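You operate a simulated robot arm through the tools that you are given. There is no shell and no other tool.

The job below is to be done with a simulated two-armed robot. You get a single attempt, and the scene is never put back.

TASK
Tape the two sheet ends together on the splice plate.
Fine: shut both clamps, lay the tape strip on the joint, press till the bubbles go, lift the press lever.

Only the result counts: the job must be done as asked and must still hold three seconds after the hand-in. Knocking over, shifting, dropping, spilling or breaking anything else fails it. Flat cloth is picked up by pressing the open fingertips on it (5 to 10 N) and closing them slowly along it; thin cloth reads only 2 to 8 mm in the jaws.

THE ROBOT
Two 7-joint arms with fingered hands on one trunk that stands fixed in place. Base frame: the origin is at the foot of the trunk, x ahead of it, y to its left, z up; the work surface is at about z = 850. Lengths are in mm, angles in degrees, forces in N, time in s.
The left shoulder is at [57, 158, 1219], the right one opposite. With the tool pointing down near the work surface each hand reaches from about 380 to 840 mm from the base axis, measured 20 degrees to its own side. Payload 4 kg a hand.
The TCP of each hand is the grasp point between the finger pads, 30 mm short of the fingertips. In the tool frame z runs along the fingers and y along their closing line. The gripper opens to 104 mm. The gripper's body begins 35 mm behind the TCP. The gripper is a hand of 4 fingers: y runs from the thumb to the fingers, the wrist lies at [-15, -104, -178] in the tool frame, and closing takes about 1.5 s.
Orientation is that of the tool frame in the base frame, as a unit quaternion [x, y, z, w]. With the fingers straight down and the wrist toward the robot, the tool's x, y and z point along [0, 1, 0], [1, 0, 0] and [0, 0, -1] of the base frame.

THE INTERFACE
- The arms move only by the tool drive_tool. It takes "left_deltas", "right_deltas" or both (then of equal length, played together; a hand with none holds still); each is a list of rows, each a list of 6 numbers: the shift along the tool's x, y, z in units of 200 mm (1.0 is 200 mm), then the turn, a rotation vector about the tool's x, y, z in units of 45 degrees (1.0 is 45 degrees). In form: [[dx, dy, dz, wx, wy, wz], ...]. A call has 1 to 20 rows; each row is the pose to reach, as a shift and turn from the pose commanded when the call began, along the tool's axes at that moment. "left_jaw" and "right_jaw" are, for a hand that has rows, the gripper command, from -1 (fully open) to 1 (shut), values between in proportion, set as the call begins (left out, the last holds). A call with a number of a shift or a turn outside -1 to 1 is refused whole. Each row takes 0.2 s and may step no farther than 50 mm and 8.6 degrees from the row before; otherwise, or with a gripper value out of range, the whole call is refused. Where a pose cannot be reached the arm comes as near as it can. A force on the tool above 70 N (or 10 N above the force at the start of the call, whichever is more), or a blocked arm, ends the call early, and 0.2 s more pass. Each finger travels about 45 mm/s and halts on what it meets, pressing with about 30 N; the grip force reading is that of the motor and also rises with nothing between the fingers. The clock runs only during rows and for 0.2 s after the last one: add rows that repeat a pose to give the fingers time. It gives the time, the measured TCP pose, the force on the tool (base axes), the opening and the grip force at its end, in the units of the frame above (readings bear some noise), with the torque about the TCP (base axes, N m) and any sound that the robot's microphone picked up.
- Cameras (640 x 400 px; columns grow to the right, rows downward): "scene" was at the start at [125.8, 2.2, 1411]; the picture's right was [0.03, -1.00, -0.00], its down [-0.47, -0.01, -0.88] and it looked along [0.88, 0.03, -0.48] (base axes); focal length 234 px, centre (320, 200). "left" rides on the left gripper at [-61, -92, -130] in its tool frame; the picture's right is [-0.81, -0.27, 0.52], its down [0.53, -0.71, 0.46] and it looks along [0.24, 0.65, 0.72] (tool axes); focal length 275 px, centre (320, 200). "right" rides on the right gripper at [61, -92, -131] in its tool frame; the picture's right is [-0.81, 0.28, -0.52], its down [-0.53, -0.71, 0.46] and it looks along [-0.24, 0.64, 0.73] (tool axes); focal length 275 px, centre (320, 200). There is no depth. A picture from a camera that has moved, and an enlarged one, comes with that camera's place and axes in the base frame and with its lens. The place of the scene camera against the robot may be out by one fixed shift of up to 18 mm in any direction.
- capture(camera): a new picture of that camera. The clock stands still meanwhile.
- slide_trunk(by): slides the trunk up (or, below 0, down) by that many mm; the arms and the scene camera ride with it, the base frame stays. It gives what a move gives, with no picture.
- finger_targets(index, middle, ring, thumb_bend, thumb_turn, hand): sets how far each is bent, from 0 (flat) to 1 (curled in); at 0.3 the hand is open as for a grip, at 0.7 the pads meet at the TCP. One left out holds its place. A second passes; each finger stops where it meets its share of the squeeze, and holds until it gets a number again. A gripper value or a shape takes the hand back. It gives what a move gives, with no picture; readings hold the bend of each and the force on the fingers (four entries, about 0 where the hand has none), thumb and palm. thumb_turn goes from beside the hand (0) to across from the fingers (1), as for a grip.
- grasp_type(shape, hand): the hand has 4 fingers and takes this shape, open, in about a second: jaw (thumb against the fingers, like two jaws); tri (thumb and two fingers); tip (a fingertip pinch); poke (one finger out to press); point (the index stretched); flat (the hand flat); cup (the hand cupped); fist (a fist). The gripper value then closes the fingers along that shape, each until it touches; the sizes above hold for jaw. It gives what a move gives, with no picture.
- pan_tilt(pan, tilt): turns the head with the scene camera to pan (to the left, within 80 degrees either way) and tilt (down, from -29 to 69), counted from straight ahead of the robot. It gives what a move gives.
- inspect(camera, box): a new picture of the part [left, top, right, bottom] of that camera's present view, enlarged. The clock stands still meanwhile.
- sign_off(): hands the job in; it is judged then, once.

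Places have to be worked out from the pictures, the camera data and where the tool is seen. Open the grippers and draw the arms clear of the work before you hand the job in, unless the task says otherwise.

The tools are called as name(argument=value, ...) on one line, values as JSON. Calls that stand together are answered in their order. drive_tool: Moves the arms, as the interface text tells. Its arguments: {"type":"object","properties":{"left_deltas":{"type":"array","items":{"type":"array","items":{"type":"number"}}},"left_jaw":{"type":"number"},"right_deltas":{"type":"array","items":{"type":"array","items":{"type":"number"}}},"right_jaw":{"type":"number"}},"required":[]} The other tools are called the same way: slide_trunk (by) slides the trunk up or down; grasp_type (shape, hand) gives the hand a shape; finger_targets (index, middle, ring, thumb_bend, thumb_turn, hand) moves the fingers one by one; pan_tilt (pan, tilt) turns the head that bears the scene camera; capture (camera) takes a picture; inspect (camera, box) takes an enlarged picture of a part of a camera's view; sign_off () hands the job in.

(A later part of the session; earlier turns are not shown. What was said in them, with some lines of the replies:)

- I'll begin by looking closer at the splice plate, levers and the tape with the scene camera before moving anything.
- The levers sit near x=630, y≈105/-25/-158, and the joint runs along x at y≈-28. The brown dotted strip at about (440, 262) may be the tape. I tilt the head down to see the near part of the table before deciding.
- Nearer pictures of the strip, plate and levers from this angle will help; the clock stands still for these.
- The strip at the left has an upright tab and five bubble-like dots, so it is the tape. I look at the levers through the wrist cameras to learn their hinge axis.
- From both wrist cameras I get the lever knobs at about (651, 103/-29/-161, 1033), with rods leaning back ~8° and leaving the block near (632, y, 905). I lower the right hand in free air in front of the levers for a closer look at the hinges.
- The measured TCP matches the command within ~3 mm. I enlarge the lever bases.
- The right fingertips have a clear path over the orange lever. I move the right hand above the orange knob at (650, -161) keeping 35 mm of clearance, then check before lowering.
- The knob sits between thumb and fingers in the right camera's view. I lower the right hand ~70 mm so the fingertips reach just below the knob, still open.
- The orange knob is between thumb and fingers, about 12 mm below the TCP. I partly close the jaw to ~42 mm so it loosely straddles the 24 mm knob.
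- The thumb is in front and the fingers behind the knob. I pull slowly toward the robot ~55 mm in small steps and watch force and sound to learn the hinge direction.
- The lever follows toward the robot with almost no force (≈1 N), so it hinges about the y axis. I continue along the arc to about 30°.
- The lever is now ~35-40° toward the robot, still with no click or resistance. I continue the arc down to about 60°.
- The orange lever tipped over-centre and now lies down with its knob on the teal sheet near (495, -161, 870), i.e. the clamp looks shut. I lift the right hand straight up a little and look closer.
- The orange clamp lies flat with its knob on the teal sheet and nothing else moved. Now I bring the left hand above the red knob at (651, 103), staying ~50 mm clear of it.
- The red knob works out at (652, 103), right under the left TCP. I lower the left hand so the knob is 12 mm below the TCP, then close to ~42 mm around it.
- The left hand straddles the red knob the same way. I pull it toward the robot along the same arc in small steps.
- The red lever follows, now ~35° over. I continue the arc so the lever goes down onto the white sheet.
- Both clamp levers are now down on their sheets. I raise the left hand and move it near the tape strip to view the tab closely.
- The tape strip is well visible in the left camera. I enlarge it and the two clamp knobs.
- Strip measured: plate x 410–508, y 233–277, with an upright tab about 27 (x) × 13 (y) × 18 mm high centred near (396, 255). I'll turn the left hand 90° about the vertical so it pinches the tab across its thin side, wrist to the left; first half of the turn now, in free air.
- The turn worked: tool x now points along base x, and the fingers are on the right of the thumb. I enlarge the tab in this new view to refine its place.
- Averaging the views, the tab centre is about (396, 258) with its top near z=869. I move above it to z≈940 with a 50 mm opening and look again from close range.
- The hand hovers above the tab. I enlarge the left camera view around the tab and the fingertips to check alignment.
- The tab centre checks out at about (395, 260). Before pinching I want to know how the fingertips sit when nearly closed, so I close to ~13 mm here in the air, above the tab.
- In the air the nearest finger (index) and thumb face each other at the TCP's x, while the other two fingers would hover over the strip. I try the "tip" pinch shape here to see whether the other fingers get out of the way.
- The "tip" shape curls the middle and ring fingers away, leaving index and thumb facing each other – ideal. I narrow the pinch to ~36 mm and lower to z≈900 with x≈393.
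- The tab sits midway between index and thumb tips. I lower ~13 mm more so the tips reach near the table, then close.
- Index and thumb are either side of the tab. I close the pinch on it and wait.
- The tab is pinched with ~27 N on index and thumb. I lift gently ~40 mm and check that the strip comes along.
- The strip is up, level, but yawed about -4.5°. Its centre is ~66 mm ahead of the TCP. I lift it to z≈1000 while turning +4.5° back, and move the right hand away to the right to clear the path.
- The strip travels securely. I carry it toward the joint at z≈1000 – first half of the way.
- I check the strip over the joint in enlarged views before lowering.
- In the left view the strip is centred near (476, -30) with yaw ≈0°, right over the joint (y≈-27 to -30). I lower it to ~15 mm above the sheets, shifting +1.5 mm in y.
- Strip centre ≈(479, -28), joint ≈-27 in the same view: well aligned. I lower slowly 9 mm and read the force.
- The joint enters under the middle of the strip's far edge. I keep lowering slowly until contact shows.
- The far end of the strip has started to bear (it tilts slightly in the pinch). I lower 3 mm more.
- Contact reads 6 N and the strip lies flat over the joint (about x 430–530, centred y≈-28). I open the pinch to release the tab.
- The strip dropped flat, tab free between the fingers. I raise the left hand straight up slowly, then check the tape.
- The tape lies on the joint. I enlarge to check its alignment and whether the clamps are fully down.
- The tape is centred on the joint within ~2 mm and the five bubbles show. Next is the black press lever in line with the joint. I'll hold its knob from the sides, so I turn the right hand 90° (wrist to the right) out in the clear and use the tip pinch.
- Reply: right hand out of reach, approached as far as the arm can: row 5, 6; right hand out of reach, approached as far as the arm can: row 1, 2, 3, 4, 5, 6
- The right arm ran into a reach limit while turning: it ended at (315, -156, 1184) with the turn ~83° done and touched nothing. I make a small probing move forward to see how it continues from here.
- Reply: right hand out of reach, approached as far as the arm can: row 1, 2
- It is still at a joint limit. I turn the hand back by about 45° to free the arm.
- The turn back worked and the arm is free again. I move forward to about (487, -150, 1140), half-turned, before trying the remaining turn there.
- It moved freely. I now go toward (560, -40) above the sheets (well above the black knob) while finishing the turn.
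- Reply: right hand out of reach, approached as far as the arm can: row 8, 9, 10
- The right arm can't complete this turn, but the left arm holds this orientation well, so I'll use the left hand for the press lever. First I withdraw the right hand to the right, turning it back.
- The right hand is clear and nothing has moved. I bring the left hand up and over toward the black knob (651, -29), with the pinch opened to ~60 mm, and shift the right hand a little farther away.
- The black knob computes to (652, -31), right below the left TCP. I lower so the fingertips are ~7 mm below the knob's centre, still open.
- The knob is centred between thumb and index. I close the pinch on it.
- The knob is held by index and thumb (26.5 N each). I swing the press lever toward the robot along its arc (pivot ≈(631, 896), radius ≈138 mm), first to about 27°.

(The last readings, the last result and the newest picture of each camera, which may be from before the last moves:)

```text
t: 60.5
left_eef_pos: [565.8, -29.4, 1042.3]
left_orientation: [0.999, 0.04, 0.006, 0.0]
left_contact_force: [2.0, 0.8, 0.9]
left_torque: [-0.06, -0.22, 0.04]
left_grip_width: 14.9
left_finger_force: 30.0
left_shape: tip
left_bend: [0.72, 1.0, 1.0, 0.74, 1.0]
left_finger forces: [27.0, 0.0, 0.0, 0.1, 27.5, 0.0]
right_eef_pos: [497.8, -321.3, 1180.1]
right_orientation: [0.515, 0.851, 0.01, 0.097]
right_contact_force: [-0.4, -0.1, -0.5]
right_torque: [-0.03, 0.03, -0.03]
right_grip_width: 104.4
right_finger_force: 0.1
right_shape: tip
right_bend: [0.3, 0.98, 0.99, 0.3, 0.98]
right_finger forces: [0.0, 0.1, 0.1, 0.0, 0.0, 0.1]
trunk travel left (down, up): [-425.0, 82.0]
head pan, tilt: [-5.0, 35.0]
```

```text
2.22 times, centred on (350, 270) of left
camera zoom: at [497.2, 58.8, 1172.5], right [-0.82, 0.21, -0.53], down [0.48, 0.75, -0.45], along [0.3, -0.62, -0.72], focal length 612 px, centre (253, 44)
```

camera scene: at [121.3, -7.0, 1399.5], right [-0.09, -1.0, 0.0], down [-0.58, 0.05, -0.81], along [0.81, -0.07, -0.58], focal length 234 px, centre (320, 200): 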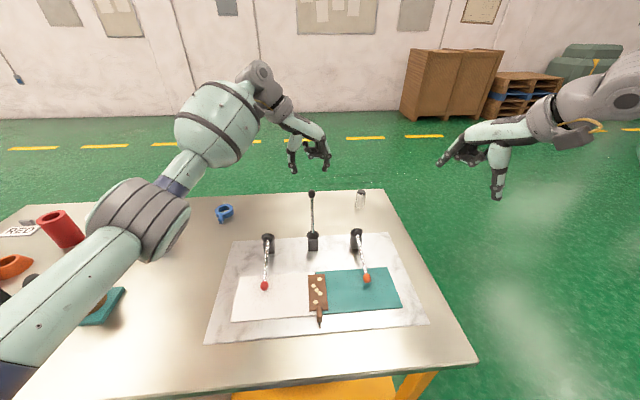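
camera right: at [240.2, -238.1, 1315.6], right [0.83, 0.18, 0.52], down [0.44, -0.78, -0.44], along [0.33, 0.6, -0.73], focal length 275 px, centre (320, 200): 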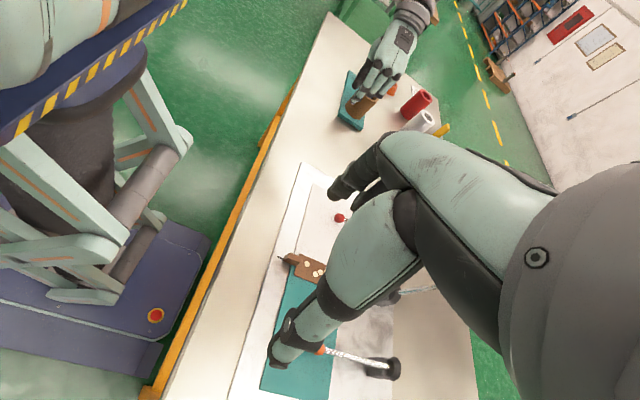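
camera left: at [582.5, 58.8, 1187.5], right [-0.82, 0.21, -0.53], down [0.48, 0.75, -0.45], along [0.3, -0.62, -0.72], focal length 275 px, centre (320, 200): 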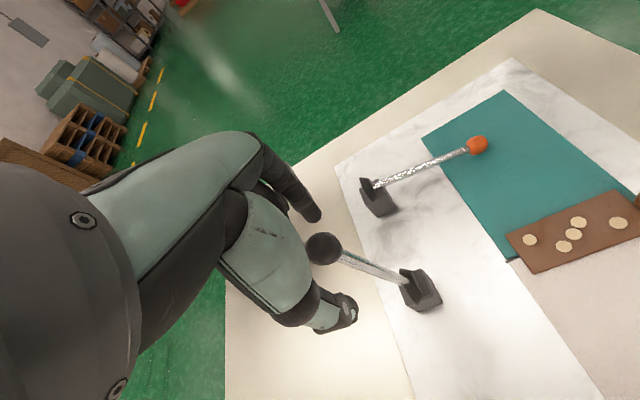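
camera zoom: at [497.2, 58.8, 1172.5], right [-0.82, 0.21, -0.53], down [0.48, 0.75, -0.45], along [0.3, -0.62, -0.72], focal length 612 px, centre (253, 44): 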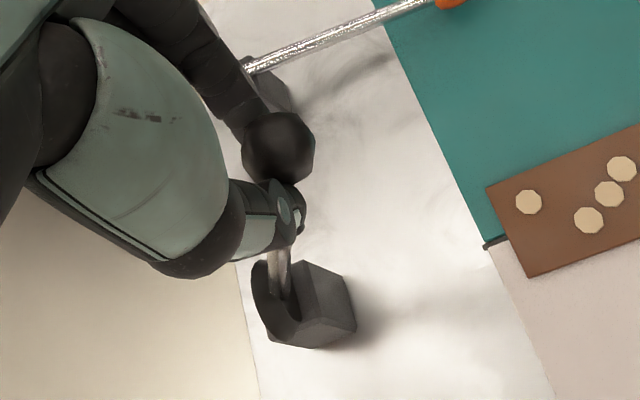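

The lever follows with ~2 N; the tape is undisturbed. I continue the arc to about 69°.

drive_tool(left_deltas=[[-0.0623, -0.005, 0.036, 0, 0, 0], [-0.1206, -0.0094, 0.0785, 0, 0, 0], [-0.1745, -0.0137, 0.127, 0, 0, 0], [-0.2228, -0.0174, 0.181, 0, 0, 0], [-0.2652, -0.0207, 0.2395, 0, 0, 0], [-0.301, -0.0236, 0.302, 0, 0, 0], [-0.3305, -0.0259, 0.368, 0, 0, 0]])

inspect(camera="scene", box=[250, 180, 390, 330])

inspect(camera="left", box=[240, 180, 460, 360])

```text
t: 62.1
left_eef_pos: [502.7, -30.3, 967.3]
left_orientation: [0.999, 0.04, 0.007, -0.001]
left_contact_force: [8.5, -1.1, -1.8]
left_torque: [-0.05, -0.38, 0.15]
left_grip_width: 14.7
left_finger_force: 30.1
left_shape: tip
left_bend: [0.72, 1.0, 1.0, 0.74, 1.0]
left_finger forces: [27.6, 0.0, 0.0, 0.0, 27.0, 0.0]
right_eef_pos: [499.2, -321.1, 1179.4]
right_orientation: [0.515, 0.852, 0.01, 0.096]
right_contact_force: [-0.5, -0.7, 0.9]
right_torque: [-0.03, 0.02, 0.01]
right_grip_width: 103.8
right_finger_force: 0.1
right_shape: tip
right_bend: [0.3, 0.98, 0.99, 0.3, 0.98]
right_finger forces: [0.0, 0.0, 0.0, 0.0, 0.0, 0.0]
trunk travel left (down, up): [-425.0, 82.0]
head pan, tilt: [-5.0, 35.0]
```

```text
2.67 times, centred on (320, 255) of scene
camera zoom: at [123.6, -8.3, 1399.3], right [-0.09, -1.0, 0.0], down [-0.58, 0.05, -0.81], along [0.81, -0.07, -0.59], focal length 625 px, centre (320, 53)
```

zoom: 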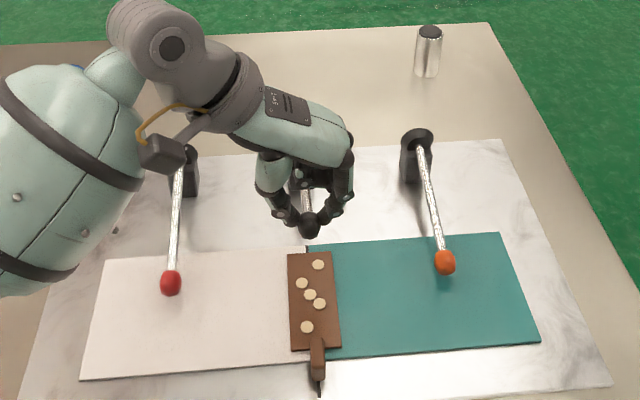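

```text
2.22 times, centred on (350, 270) of left
camera zoom: at [433.4, 59.1, 1097.2], right [-0.82, 0.21, -0.53], down [0.48, 0.75, -0.45], along [0.3, -0.62, -0.72], focal length 612 px, centre (253, 44)
```

zoom: 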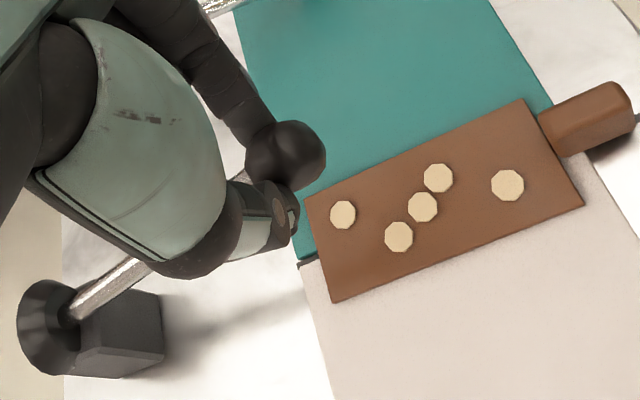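

A small pull of 8.5 N in +x shows my radius is slightly long; I keep x nearly constant and lower 45 mm more.

drive_tool(left_deltas=[[0, 0, 0.05, 0, 0, 0], [-0.005, 0, 0.1, 0, 0, 0], [-0.01, 0, 0.15, 0, 0, 0], [-0.01, 0, 0.19, 0, 0, 0], [-0.01, 0, 0.225, 0, 0, 0]])

inspect(camera="scene", box=[250, 180, 390, 330])

inspect(camera="left", box=[240, 180, 460, 360])

```text
t: 63.3
left_eef_pos: [500.1, -30.3, 922.3]
left_orientation: [0.999, 0.039, 0.006, 0.0]
left_contact_force: [-7.7, 3.9, 1.4]
left_torque: [0.03, -0.05, 0.01]
left_grip_width: 14.7
left_finger_force: 30.0
left_shape: tip
left_bend: [0.72, 1.0, 1.0, 0.74, 1.0]
left_finger forces: [26.7, 0.0, 0.0, 0.0, 29.9, 0.0]
right_eef_pos: [498.6, -319.6, 1181.0]
right_orientation: [0.515, 0.851, 0.01, 0.097]
right_contact_force: [-0.4, 1.0, 0.1]
right_torque: [-0.01, -0.01, 0.0]
right_grip_width: 104.0
right_finger_force: 0.1
right_shape: tip
right_bend: [0.3, 0.98, 0.99, 0.3, 0.98]
right_finger forces: [0.1, 0.1, 0.0, 0.1, 0.0, 0.1]
trunk travel left (down, up): [-425.0, 82.0]
head pan, tilt: [-5.0, 35.0]
```

```text
2.67 times, centred on (320, 255) of scene
camera zoom: at [120.4, -7.8, 1399.6], right [-0.09, -1.0, 0.0], down [-0.58, 0.05, -0.81], along [0.81, -0.07, -0.58], focal length 625 px, centre (320, 53)
```

zoom: 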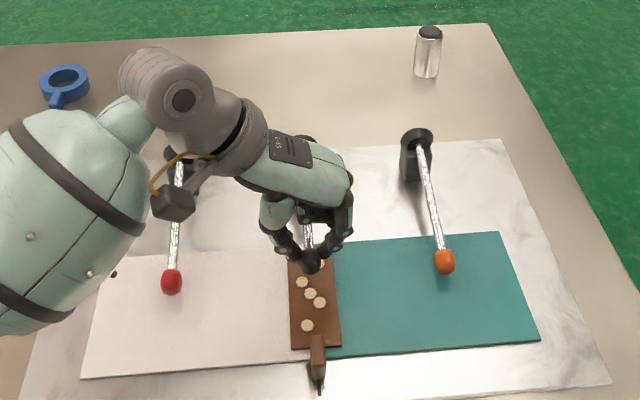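

```text
2.22 times, centred on (350, 270) of left
camera zoom: at [430.2, 58.7, 1052.8], right [-0.82, 0.21, -0.53], down [0.48, 0.75, -0.45], along [0.3, -0.62, -0.72], focal length 612 px, centre (253, 44)
```

zoom: 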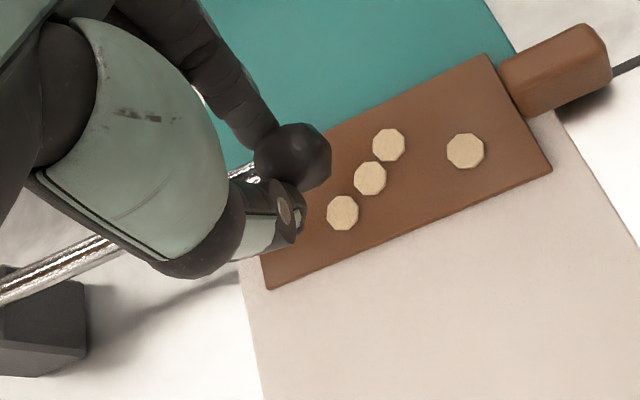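

Now -7.7 N in x says the knob wants ~4 mm closer to me. I shift that and lower another 18 mm toward the tape.

drive_tool(left_deltas=[[-0.015, -0.001, 0.025, 0, 0, 0], [-0.025, -0.002, 0.05, 0, 0, 0], [-0.025, -0.002, 0.07, 0, 0, 0], [-0.025, -0.002, 0.09, 0, 0, 0]])

inspect(camera="scene", box=[270, 220, 370, 330])

inspect(camera="left", box=[240, 180, 460, 360])

```text
t: 64.3
left_eef_pos: [497.4, -29.4, 907.8]
left_orientation: [0.999, 0.041, 0.009, 0.002]
left_contact_force: [13.8, 2.8, 13.4]
left_torque: [0.05, -0.47, 0.26]
left_grip_width: 14.6
left_finger_force: 30.0
left_shape: tip
left_bend: [0.72, 1.0, 1.0, 0.74, 1.0]
left_finger forces: [27.2, 0.0, 0.0, 0.0, 30.5, 0.0]
right_eef_pos: [497.5, -318.5, 1181.3]
right_orientation: [0.515, 0.851, 0.01, 0.097]
right_contact_force: [-0.5, -0.5, -0.3]
right_torque: [0.01, -0.03, -0.02]
right_grip_width: 104.0
right_finger_force: 0.0
right_shape: tip
right_bend: [0.3, 0.98, 0.99, 0.3, 0.98]
right_finger forces: [0.0, 0.0, 0.0, 0.1, 0.1, 0.0]
trunk travel left (down, up): [-425.0, 82.0]
head pan, tilt: [-5.0, 35.0]
```

```text
3.64 times, centred on (320, 275) of scene
camera zoom: at [122.2, -7.6, 1399.6], right [-0.09, -1.0, 0.0], down [-0.58, 0.05, -0.81], along [0.81, -0.07, -0.58], focal length 852 px, centre (320, -73)
```

zoom: 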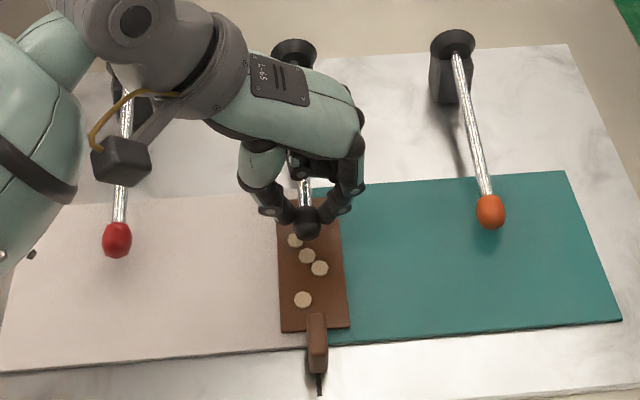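

```text
2.22 times, centred on (350, 270) of left
camera zoom: at [426.9, 59.5, 1036.4], right [-0.82, 0.21, -0.53], down [0.48, 0.75, -0.45], along [0.31, -0.63, -0.72], focal length 612 px, centre (253, 44)
```

zoom: 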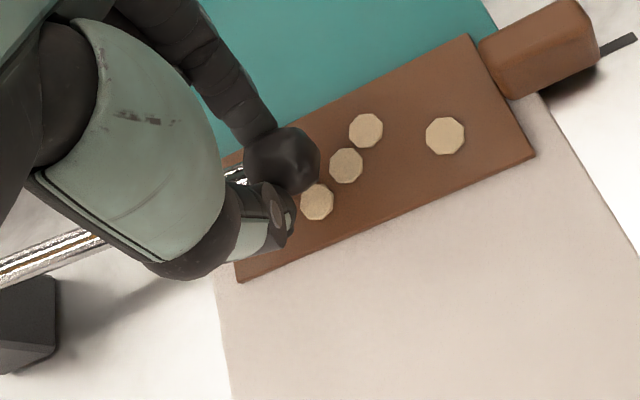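

The lever has met resistance (13 N up): the press is bearing on the tape, the bubbles still show. I ease 3 mm in +x and press 4 mm further, holding 2 s.

drive_tool(left_deltas=[[0.01, 0.001, 0.01, 0, 0, 0], [0.015, 0.001, 0.02, 0, 0, 0], [0.015, 0.001, 0.02, 0, 0, 0], [0.015, 0.001, 0.02, 0, 0, 0], [0.015, 0.001, 0.02, 0, 0, 0], [0.015, 0.001, 0.02, 0, 0, 0], [0.015, 0.001, 0.02, 0, 0, 0], [0.015, 0.001, 0.02, 0, 0, 0], [0.015, 0.001, 0.02, 0, 0, 0], [0.015, 0.001, 0.02, 0, 0, 0]])

inspect(camera="scene", box=[270, 220, 370, 330])

inspect(camera="left", box=[240, 180, 460, 360])

```text
t: 66.5
left_eef_pos: [497.5, -31.1, 904.8]
left_orientation: [0.999, 0.041, 0.009, 0.002]
left_contact_force: [4.9, 2.4, 32.6]
left_torque: [0.1, -0.35, 0.17]
left_grip_width: 16.4
left_finger_force: 30.3
left_shape: tip
left_bend: [0.72, 1.0, 1.0, 0.74, 1.0]
left_finger forces: [31.6, 0.0, 0.0, 0.0, 34.3, 0.0]
right_eef_pos: [496.7, -321.2, 1182.3]
right_orientation: [0.515, 0.851, 0.01, 0.098]
right_contact_force: [-0.1, -1.0, -0.3]
right_torque: [0.0, 0.01, -0.02]
right_grip_width: 104.1
right_finger_force: 0.1
right_shape: tip
right_bend: [0.3, 0.98, 0.99, 0.3, 0.98]
right_finger forces: [0.0, 0.0, 0.0, 0.1, 0.0, 0.0]
trunk travel left (down, up): [-425.0, 82.0]
head pan, tilt: [-5.0, 35.0]
```

```text
3.64 times, centred on (320, 275) of scene
camera zoom: at [118.8, -7.8, 1399.8], right [-0.09, -1.0, 0.0], down [-0.58, 0.05, -0.81], along [0.81, -0.07, -0.58], focal length 852 px, centre (320, -73)
```

zoom: 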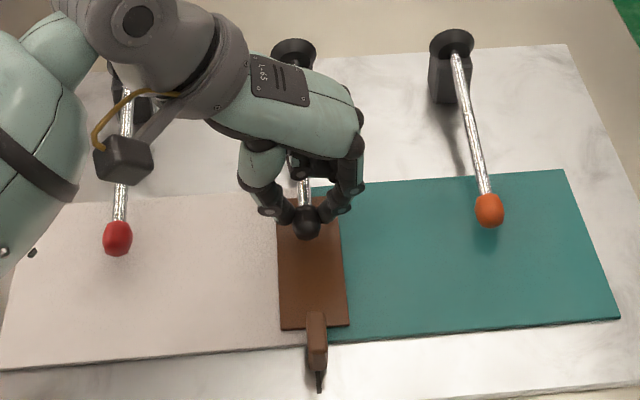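

```text
2.22 times, centred on (350, 270) of left
camera zoom: at [428.0, 59.2, 1033.8], right [-0.82, 0.21, -0.53], down [0.48, 0.75, -0.45], along [0.31, -0.63, -0.72], focal length 612 px, centre (253, 44)
```

zoom: 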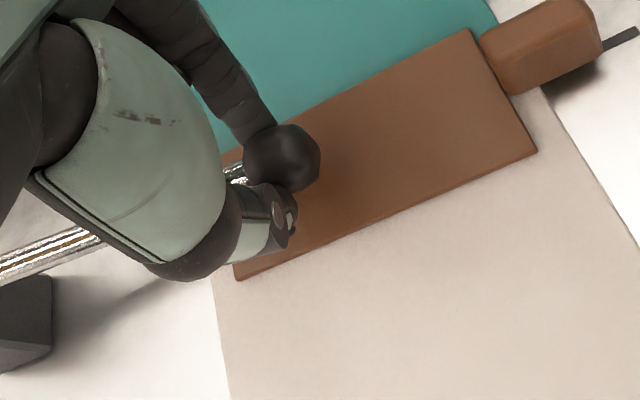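

All five bubbles are gone. I now lift the press lever back, reversing the arc slowly, first to about 70°.

drive_tool(left_deltas=[[-0.005, 0, -0.025, 0, 0, 0], [-0.0125, 0, -0.0735, 0, 0, 0], [-0.01, 0, -0.1235, 0, 0, 0], [-0.0025, 0, -0.175, 0, 0, 0], [0.0025, 0, -0.2235, 0, 0, 0], [0.015, 0, -0.28, 0, 0, 0], [0.0275, 0.002, -0.3335, 0, 0, 0]])

inspect(camera="scene", box=[250, 180, 390, 330])

inspect(camera="left", box=[240, 180, 460, 360])

```text
t: 68.1
left_eef_pos: [503.9, -29.0, 967.7]
left_orientation: [0.999, 0.039, 0.006, 0.0]
left_contact_force: [0.5, 1.6, -2.8]
left_torque: [-0.03, 0.1, -0.01]
left_grip_width: 15.8
left_finger_force: 30.3
left_shape: tip
left_bend: [0.72, 1.0, 1.0, 0.74, 1.0]
left_finger forces: [26.2, 0.1, 0.0, 0.1, 28.2, 0.0]
right_eef_pos: [499.0, -319.2, 1180.3]
right_orientation: [0.515, 0.852, 0.009, 0.097]
right_contact_force: [-0.3, 0.2, -0.3]
right_torque: [0.0, 0.0, 0.01]
right_grip_width: 104.1
right_finger_force: 0.1
right_shape: tip
right_bend: [0.3, 0.98, 0.99, 0.3, 0.98]
right_finger forces: [0.1, 0.0, 0.0, 0.1, 0.0, 0.0]
trunk travel left (down, up): [-425.0, 82.0]
head pan, tilt: [-5.0, 35.0]
```

```text
2.67 times, centred on (320, 255) of scene
camera zoom: at [122.3, -7.9, 1399.4], right [-0.09, -1.0, 0.0], down [-0.58, 0.05, -0.81], along [0.81, -0.07, -0.58], focal length 625 px, centre (320, 53)
```

zoom: 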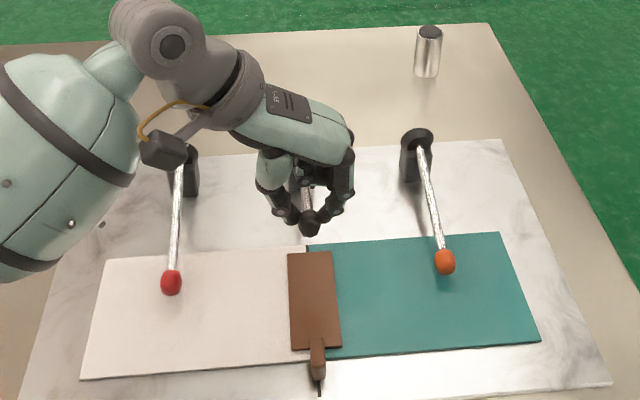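

```text
2.22 times, centred on (350, 270) of left
camera zoom: at [434.6, 58.6, 1098.4], right [-0.82, 0.21, -0.53], down [0.48, 0.75, -0.45], along [0.3, -0.62, -0.72], focal length 612 px, centre (253, 44)
```

zoom: 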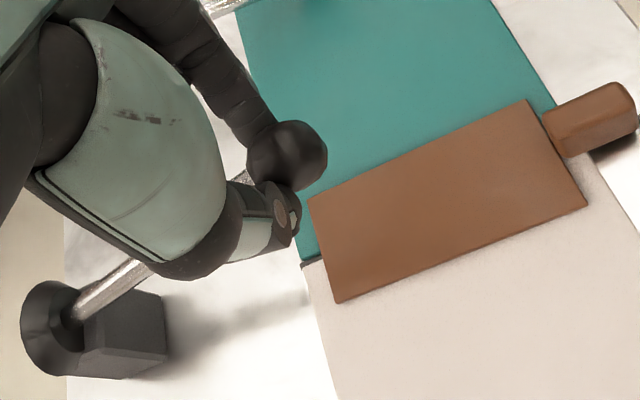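

The tape stays in place and the lever follows. I continue raising along the arc to about 27°.

drive_tool(left_deltas=[[0.025, 0.002, -0.05, 0, 0, 0], [0.05, 0.004, -0.1, 0, 0, 0], [0.08, 0.006, -0.155, 0, 0, 0], [0.115, 0.009, -0.205, 0, 0, 0], [0.155, 0.012, -0.255, 0, 0, 0], [0.2, 0.0156, -0.295, 0, 0, 0], [0.254, 0.02, -0.335, 0, 0, 0], [0.309, 0.024, -0.37, 0, 0, 0]])

inspect(camera="scene", box=[250, 150, 390, 300])

```text
t: 69.9
left_eef_pos: [563.2, -31.5, 1043.8]
left_orientation: [0.999, 0.04, 0.006, 0.0]
left_contact_force: [-1.3, 0.8, -3.6]
left_torque: [0.0, 0.22, 0.01]
left_grip_width: 15.2
left_finger_force: 29.7
left_shape: tip
left_bend: [0.72, 1.0, 1.0, 0.74, 1.0]
left_finger forces: [28.0, 0.1, 0.0, 0.0, 29.2, 0.0]
right_eef_pos: [498.8, -320.3, 1180.4]
right_orientation: [0.515, 0.851, 0.009, 0.097]
right_contact_force: [0.2, 0.7, 0.2]
right_torque: [0.03, -0.02, 0.01]
right_grip_width: 104.1
right_finger_force: 0.1
right_shape: tip
right_bend: [0.3, 0.98, 0.99, 0.3, 0.98]
right_finger forces: [0.0, 0.0, 0.0, 0.1, 0.0, 0.1]
trunk travel left (down, up): [-425.0, 82.0]
head pan, tilt: [-5.0, 35.0]
```

```text
2.67 times, centred on (320, 225) of scene
camera zoom: at [122.5, -8.3, 1399.4], right [-0.09, -1.0, 0.0], down [-0.58, 0.05, -0.81], along [0.81, -0.07, -0.59], focal length 625 px, centre (320, 133)
```

zoom: 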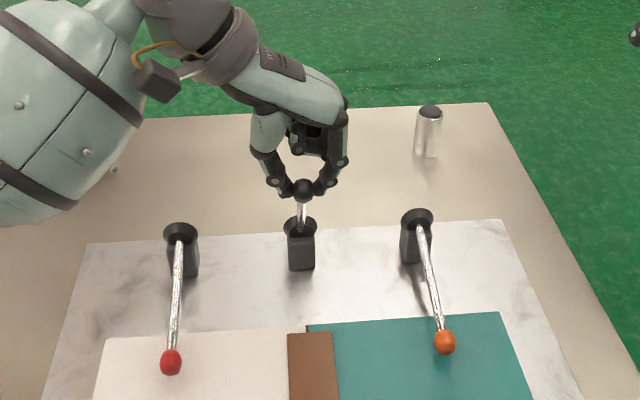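

Smooth. I bring it the rest of the way back to its original upright-leaning-back rest.

drive_tool(left_deltas=[[0.06, 0.0047, -0.0225, 0, 0, 0], [0.12, 0.0094, -0.0425, 0, 0, 0], [0.18, 0.014, -0.0575, 0, 0, 0], [0.244, 0.019, -0.065, 0, 0, 0], [0.304, 0.024, -0.071, 0, 0, 0], [0.369, 0.029, -0.0725, 0, 0, 0], [0.424, 0.033, -0.0675, 0, 0, 0], [0.424, 0.033, -0.0675, 0, 0, 0]])

inspect(camera="scene", box=[270, 140, 370, 260])

```text
t: 71.7
left_eef_pos: [651.3, -31.1, 1058.9]
left_orientation: [0.999, 0.039, 0.006, 0.0]
left_contact_force: [-0.4, 0.6, 2.2]
left_torque: [-0.05, 0.21, -0.02]
left_grip_width: 15.3
left_finger_force: 29.8
left_shape: tip
left_bend: [0.72, 1.0, 1.0, 0.74, 1.0]
left_finger forces: [28.7, 0.0, 0.1, 0.1, 29.9, 0.0]
right_eef_pos: [496.4, -320.0, 1180.9]
right_orientation: [0.516, 0.851, 0.01, 0.097]
right_contact_force: [-0.1, -0.3, -0.6]
right_torque: [-0.04, 0.0, 0.0]
right_grip_width: 104.2
right_finger_force: 0.1
right_shape: tip
right_bend: [0.3, 0.98, 0.99, 0.3, 0.98]
right_finger forces: [0.0, 0.0, 0.1, 0.0, 0.1, 0.0]
trunk travel left (down, up): [-425.0, 82.0]
head pan, tilt: [-5.0, 35.0]
```

```text
3.33 times, centred on (320, 200) of scene
camera zoom: at [121.4, -8.2, 1399.5], right [-0.09, -1.0, 0.0], down [-0.58, 0.05, -0.81], along [0.81, -0.07, -0.58], focal length 781 px, centre (320, 200)
```

zoom: 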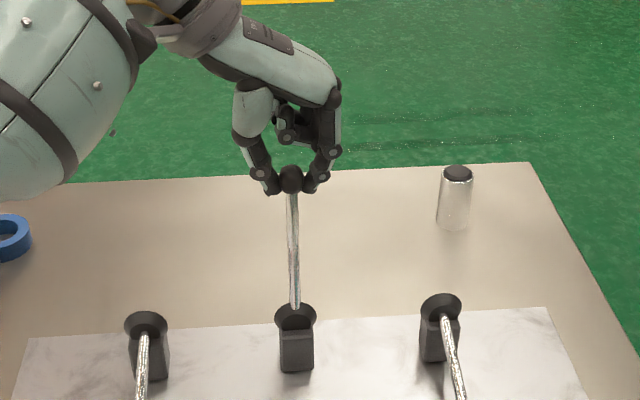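

The lever is back at its starting place (knob at the same pixel as before). I open the pinch and let it settle before moving.

drive_tool(left_deltas=[[0, 0, 0, 0, 0, 0], [0, 0, 0, 0, 0, 0], [0, 0, 0, 0, 0, 0], [0, 0, 0, 0, 0, 0], [0, 0, 0, 0, 0, 0]], left_jaw=-0.15)

inspect(camera="scene", box=[270, 140, 370, 260])

```text
t: 72.9
left_eef_pos: [651.0, -30.6, 1057.9]
left_orientation: [0.999, 0.04, 0.007, 0.0]
left_contact_force: [-0.2, -0.4, -0.1]
left_torque: [-0.01, -0.04, -0.01]
left_grip_width: 59.2
left_finger_force: 0.0
left_shape: tip
left_bend: [0.31, 0.98, 0.99, 0.66, 1.0]
left_finger forces: [0.0, 0.0, 0.0, 0.1, 0.0, 0.0]
right_eef_pos: [499.4, -319.5, 1180.6]
right_orientation: [0.514, 0.852, 0.01, 0.097]
right_contact_force: [0.9, 0.2, -0.5]
right_torque: [-0.02, -0.02, -0.01]
right_grip_width: 104.0
right_finger_force: 0.1
right_shape: tip
right_bend: [0.3, 0.98, 0.99, 0.3, 0.98]
right_finger forces: [0.0, 0.0, 0.0, 0.0, 0.0, 0.0]
trunk travel left (down, up): [-425.0, 82.0]
head pan, tilt: [-5.0, 35.0]
```

```text
3.33 times, centred on (320, 200) of scene
camera zoom: at [121.9, -8.4, 1399.5], right [-0.09, -1.0, 0.0], down [-0.58, 0.05, -0.81], along [0.81, -0.07, -0.58], focal length 781 px, centre (320, 200)
```

zoom: 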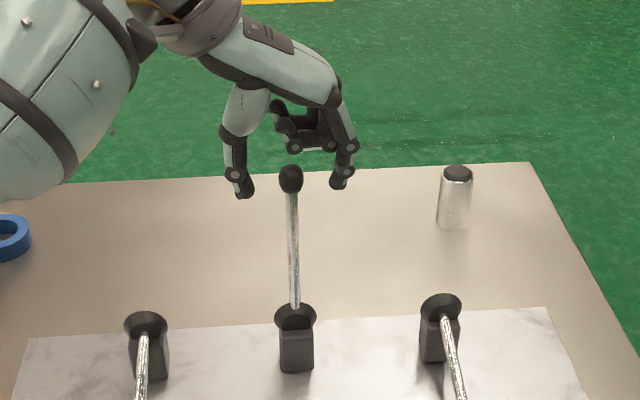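

The lever stays up by itself. I raise the left hand straight up and withdraw it to the left, over the table.

drive_tool(left_deltas=[[0, 0, -0.1, 0, 0, 0], [0, 0, -0.25, 0, 0, 0], [0, 0, -0.42, 0, 0, 0]])

drive_tool(left_deltas=[[-0.12, -0.16, 0, 0, 0, 0], [-0.24, -0.33, 0, 0, 0, 0], [-0.36, -0.5, 0, 0, 0, 0], [-0.48, -0.66, 0, 0, 0, 0], [-0.6, -0.82, 0, 0, 0, 0]])

drive_tool(left_deltas=[[-0.12, -0.16, 0, 0, 0, 0], [-0.24, -0.33, 0, 0, 0, 0], [-0.36, -0.5, 0, 0, 0, 0], [-0.48, -0.66, 0, 0, 0, 0], [-0.55, -0.82, 0, 0, 0, 0]], left_jaw=-1.0)

capture(camera="scene")

inspect(camera="scene", box=[200, 180, 440, 350])

```text
t: 73.7
left_eef_pos: [650.7, -31.7, 1142.3]
left_orientation: [0.999, 0.039, 0.005, -0.001]
left_contact_force: [-0.1, -0.7, -0.1]
left_torque: [0.0, -0.02, 0.0]
left_grip_width: 59.4
left_finger_force: 0.0
left_shape: tip
left_bend: [0.31, 0.98, 0.99, 0.66, 1.0]
left_finger forces: [0.0, 0.0, 0.0, 0.0, 0.0, 0.1]
right_eef_pos: [498.4, -321.1, 1181.7]
right_orientation: [0.515, 0.852, 0.01, 0.097]
right_contact_force: [0.2, -0.1, -0.5]
right_torque: [0.06, 0.0, -0.01]
right_grip_width: 103.9
right_finger_force: 0.1
right_shape: tip
right_bend: [0.3, 0.98, 0.99, 0.3, 0.98]
right_finger forces: [0.0, 0.0, 0.0, 0.0, 0.0, 0.1]
trunk travel left (down, up): [-425.0, 82.0]
head pan, tilt: [-5.0, 35.0]
```

```text
t: 74.9
left_eef_pos: [512.5, 126.4, 1141.2]
left_orientation: [0.999, 0.039, 0.006, 0.001]
left_contact_force: [-0.4, 0.3, -0.5]
left_torque: [0.0, -0.02, 0.04]
left_grip_width: 59.4
left_finger_force: 0.3
left_shape: tip
left_bend: [0.31, 0.98, 0.99, 0.66, 1.0]
left_finger forces: [0.1, 0.0, 0.0, 0.0, 0.1, 0.0]
right_eef_pos: [496.8, -319.6, 1182.0]
right_orientation: [0.515, 0.851, 0.009, 0.099]
right_contact_force: [0.0, 0.6, -0.2]
right_torque: [0.0, 0.0, 0.01]
right_grip_width: 104.0
right_finger_force: 0.0
right_shape: tip
right_bend: [0.3, 0.98, 0.99, 0.3, 0.98]
right_finger forces: [0.0, 0.1, 0.0, 0.1, 0.0, 0.1]
trunk travel left (down, up): [-425.0, 82.0]
head pan, tilt: [-5.0, 35.0]
```

```text
t: 76.1
left_eef_pos: [391.9, 278.4, 1139.4]
left_orientation: [0.999, 0.04, 0.007, 0.0]
left_contact_force: [-0.1, 0.7, -0.3]
left_torque: [-0.01, -0.02, 0.02]
left_grip_width: 103.5
left_finger_force: 0.1
left_shape: tip
left_bend: [0.3, 0.98, 0.99, 0.3, 0.98]
left_finger forces: [0.0, 0.0, 0.0, 0.0, 0.0, 0.0]
right_eef_pos: [496.5, -319.5, 1182.9]
right_orientation: [0.515, 0.851, 0.009, 0.098]
right_contact_force: [0.3, -0.4, 0.3]
right_torque: [-0.02, -0.01, 0.0]
right_grip_width: 104.2
right_finger_force: 0.2
right_shape: tip
right_bend: [0.3, 0.98, 0.99, 0.3, 0.98]
right_finger forces: [0.0, 0.0, 0.0, 0.0, 0.0, 0.0]
trunk travel left (down, up): [-425.0, 82.0]
head pan, tilt: [-5.0, 35.0]
```

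```text
taken
camera scene: at [120.2, -7.6, 1399.6], right [-0.09, -1.0, 0.0], down [-0.58, 0.05, -0.81], along [0.81, -0.07, -0.58], focal length 234 px, centre (320, 200)
```

scene: 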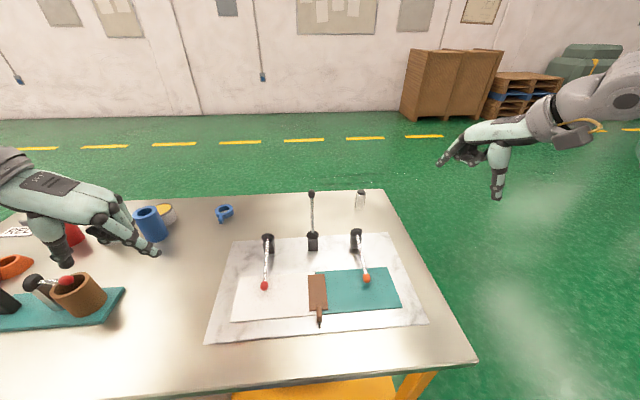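

```text
2.35 times, centred on (320, 265) of scene
camera zoom: at [120.2, -7.6, 1399.6], right [-0.09, -1.0, 0.0], down [-0.58, 0.05, -0.81], along [0.81, -0.07, -0.58], focal length 551 px, centre (320, 47)
```

zoom: 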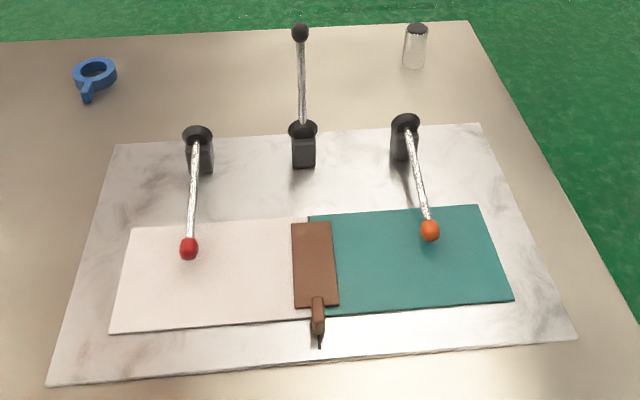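

Tape on the joint without bubbles, both clamps down, press lever up. Before handing in I look over the left side of the table to be sure nothing was disturbed.

pan_tilt(pan=12, tilt=50)

capture(camera="scene")

inspect(camera="scene", box=[60, 90, 310, 250])

inspect(camera="scene", box=[230, 100, 480, 280])

```text
t: 76.9
left_eef_pos: [394.0, 276.7, 1139.1]
left_orientation: [0.999, 0.039, 0.005, -0.002]
left_contact_force: [0.2, -0.2, -0.5]
left_torque: [-0.01, 0.0, -0.01]
left_grip_width: 103.6
left_finger_force: 0.0
left_shape: tip
left_bend: [0.3, 0.98, 0.99, 0.3, 0.98]
left_finger forces: [0.1, 0.0, 0.0, 0.1, 0.0, 0.0]
right_eef_pos: [498.6, -320.6, 1180.5]
right_orientation: [0.515, 0.852, 0.01, 0.097]
right_contact_force: [0.0, -0.2, -0.4]
right_torque: [-0.01, 0.01, 0.02]
right_grip_width: 104.0
right_finger_force: 0.0
right_shape: tip
right_bend: [0.3, 0.98, 0.99, 0.3, 0.98]
right_finger forces: [0.1, 0.0, 0.0, 0.0, 0.1, 0.0]
trunk travel left (down, up): [-425.0, 82.0]
head pan, tilt: [12.0, 50.0]
```

```text
taken
camera scene: at [109.4, 15.0, 1377.9], right [0.21, -0.98, 0.0], down [-0.76, -0.16, -0.63], along [0.62, 0.13, -0.77], focal length 234 px, centre (320, 200)
```

scene: 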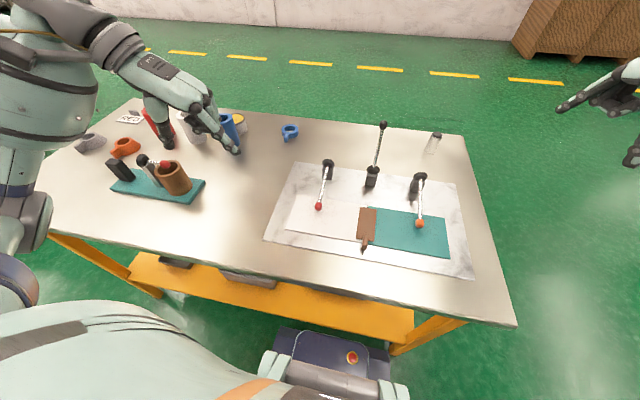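

```text
2.50 times, centred on (185, 170) of scene
camera zoom: at [109.4, 15.0, 1377.9], right [0.21, -0.98, 0.0], down [-0.76, -0.16, -0.63], along [0.62, 0.13, -0.77], focal length 586 px, centre (658, 275)
```

zoom: 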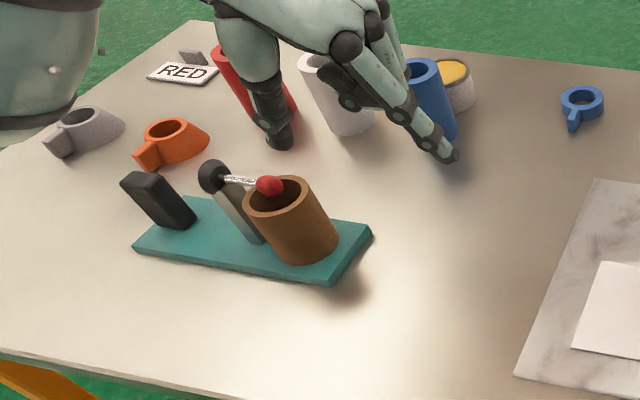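

```text
2.22 times, centred on (355, 190) of scene
camera zoom: at [109.4, 15.0, 1377.9], right [0.21, -0.98, 0.0], down [-0.76, -0.16, -0.63], along [0.62, 0.13, -0.77], focal length 521 px, centre (242, 222)
```

zoom: 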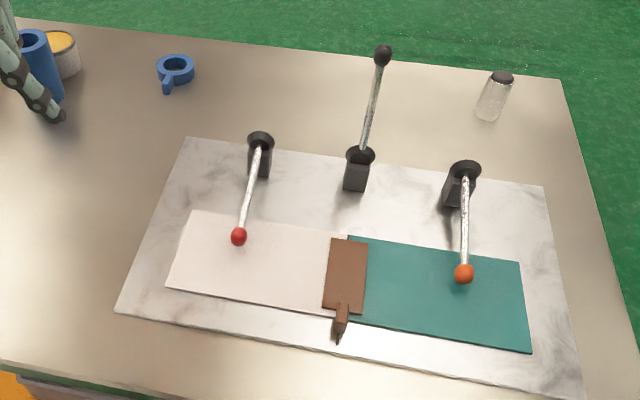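

Everything else stands where it was: cups, card, pot and can are unchanged, and the sheets have not moved. Both hands are open and clear of the work, so I hand the job in.

sign_off()

```text
The job is handed in.
```

I taped the two sheet ends together on the splice plate and handed the job in. I don't have the judge's verdict.

- **Clamps:** the red and orange levers are down on the white and teal sheets. I didn't push on them to test that they are fully shut.
- **Tape:** the strip lies along the joint, within about 2 mm of centre. It covers most of the joint's length, not quite to either end.
- **Press:** I pulled the black lever down onto the tape with up to about 33 N, until all five bubbles were gone. I then lifted it back to its starting position, where it stays up by itself.
- **Everything else:** the last pictures show the sheets, cups, pot, card and can where they were. Both hands are open and clear of the work.

The right arm hit a reach limit when I tried to turn its hand for the press lever. I used the left hand for that instead, and the right hand touched nothing.
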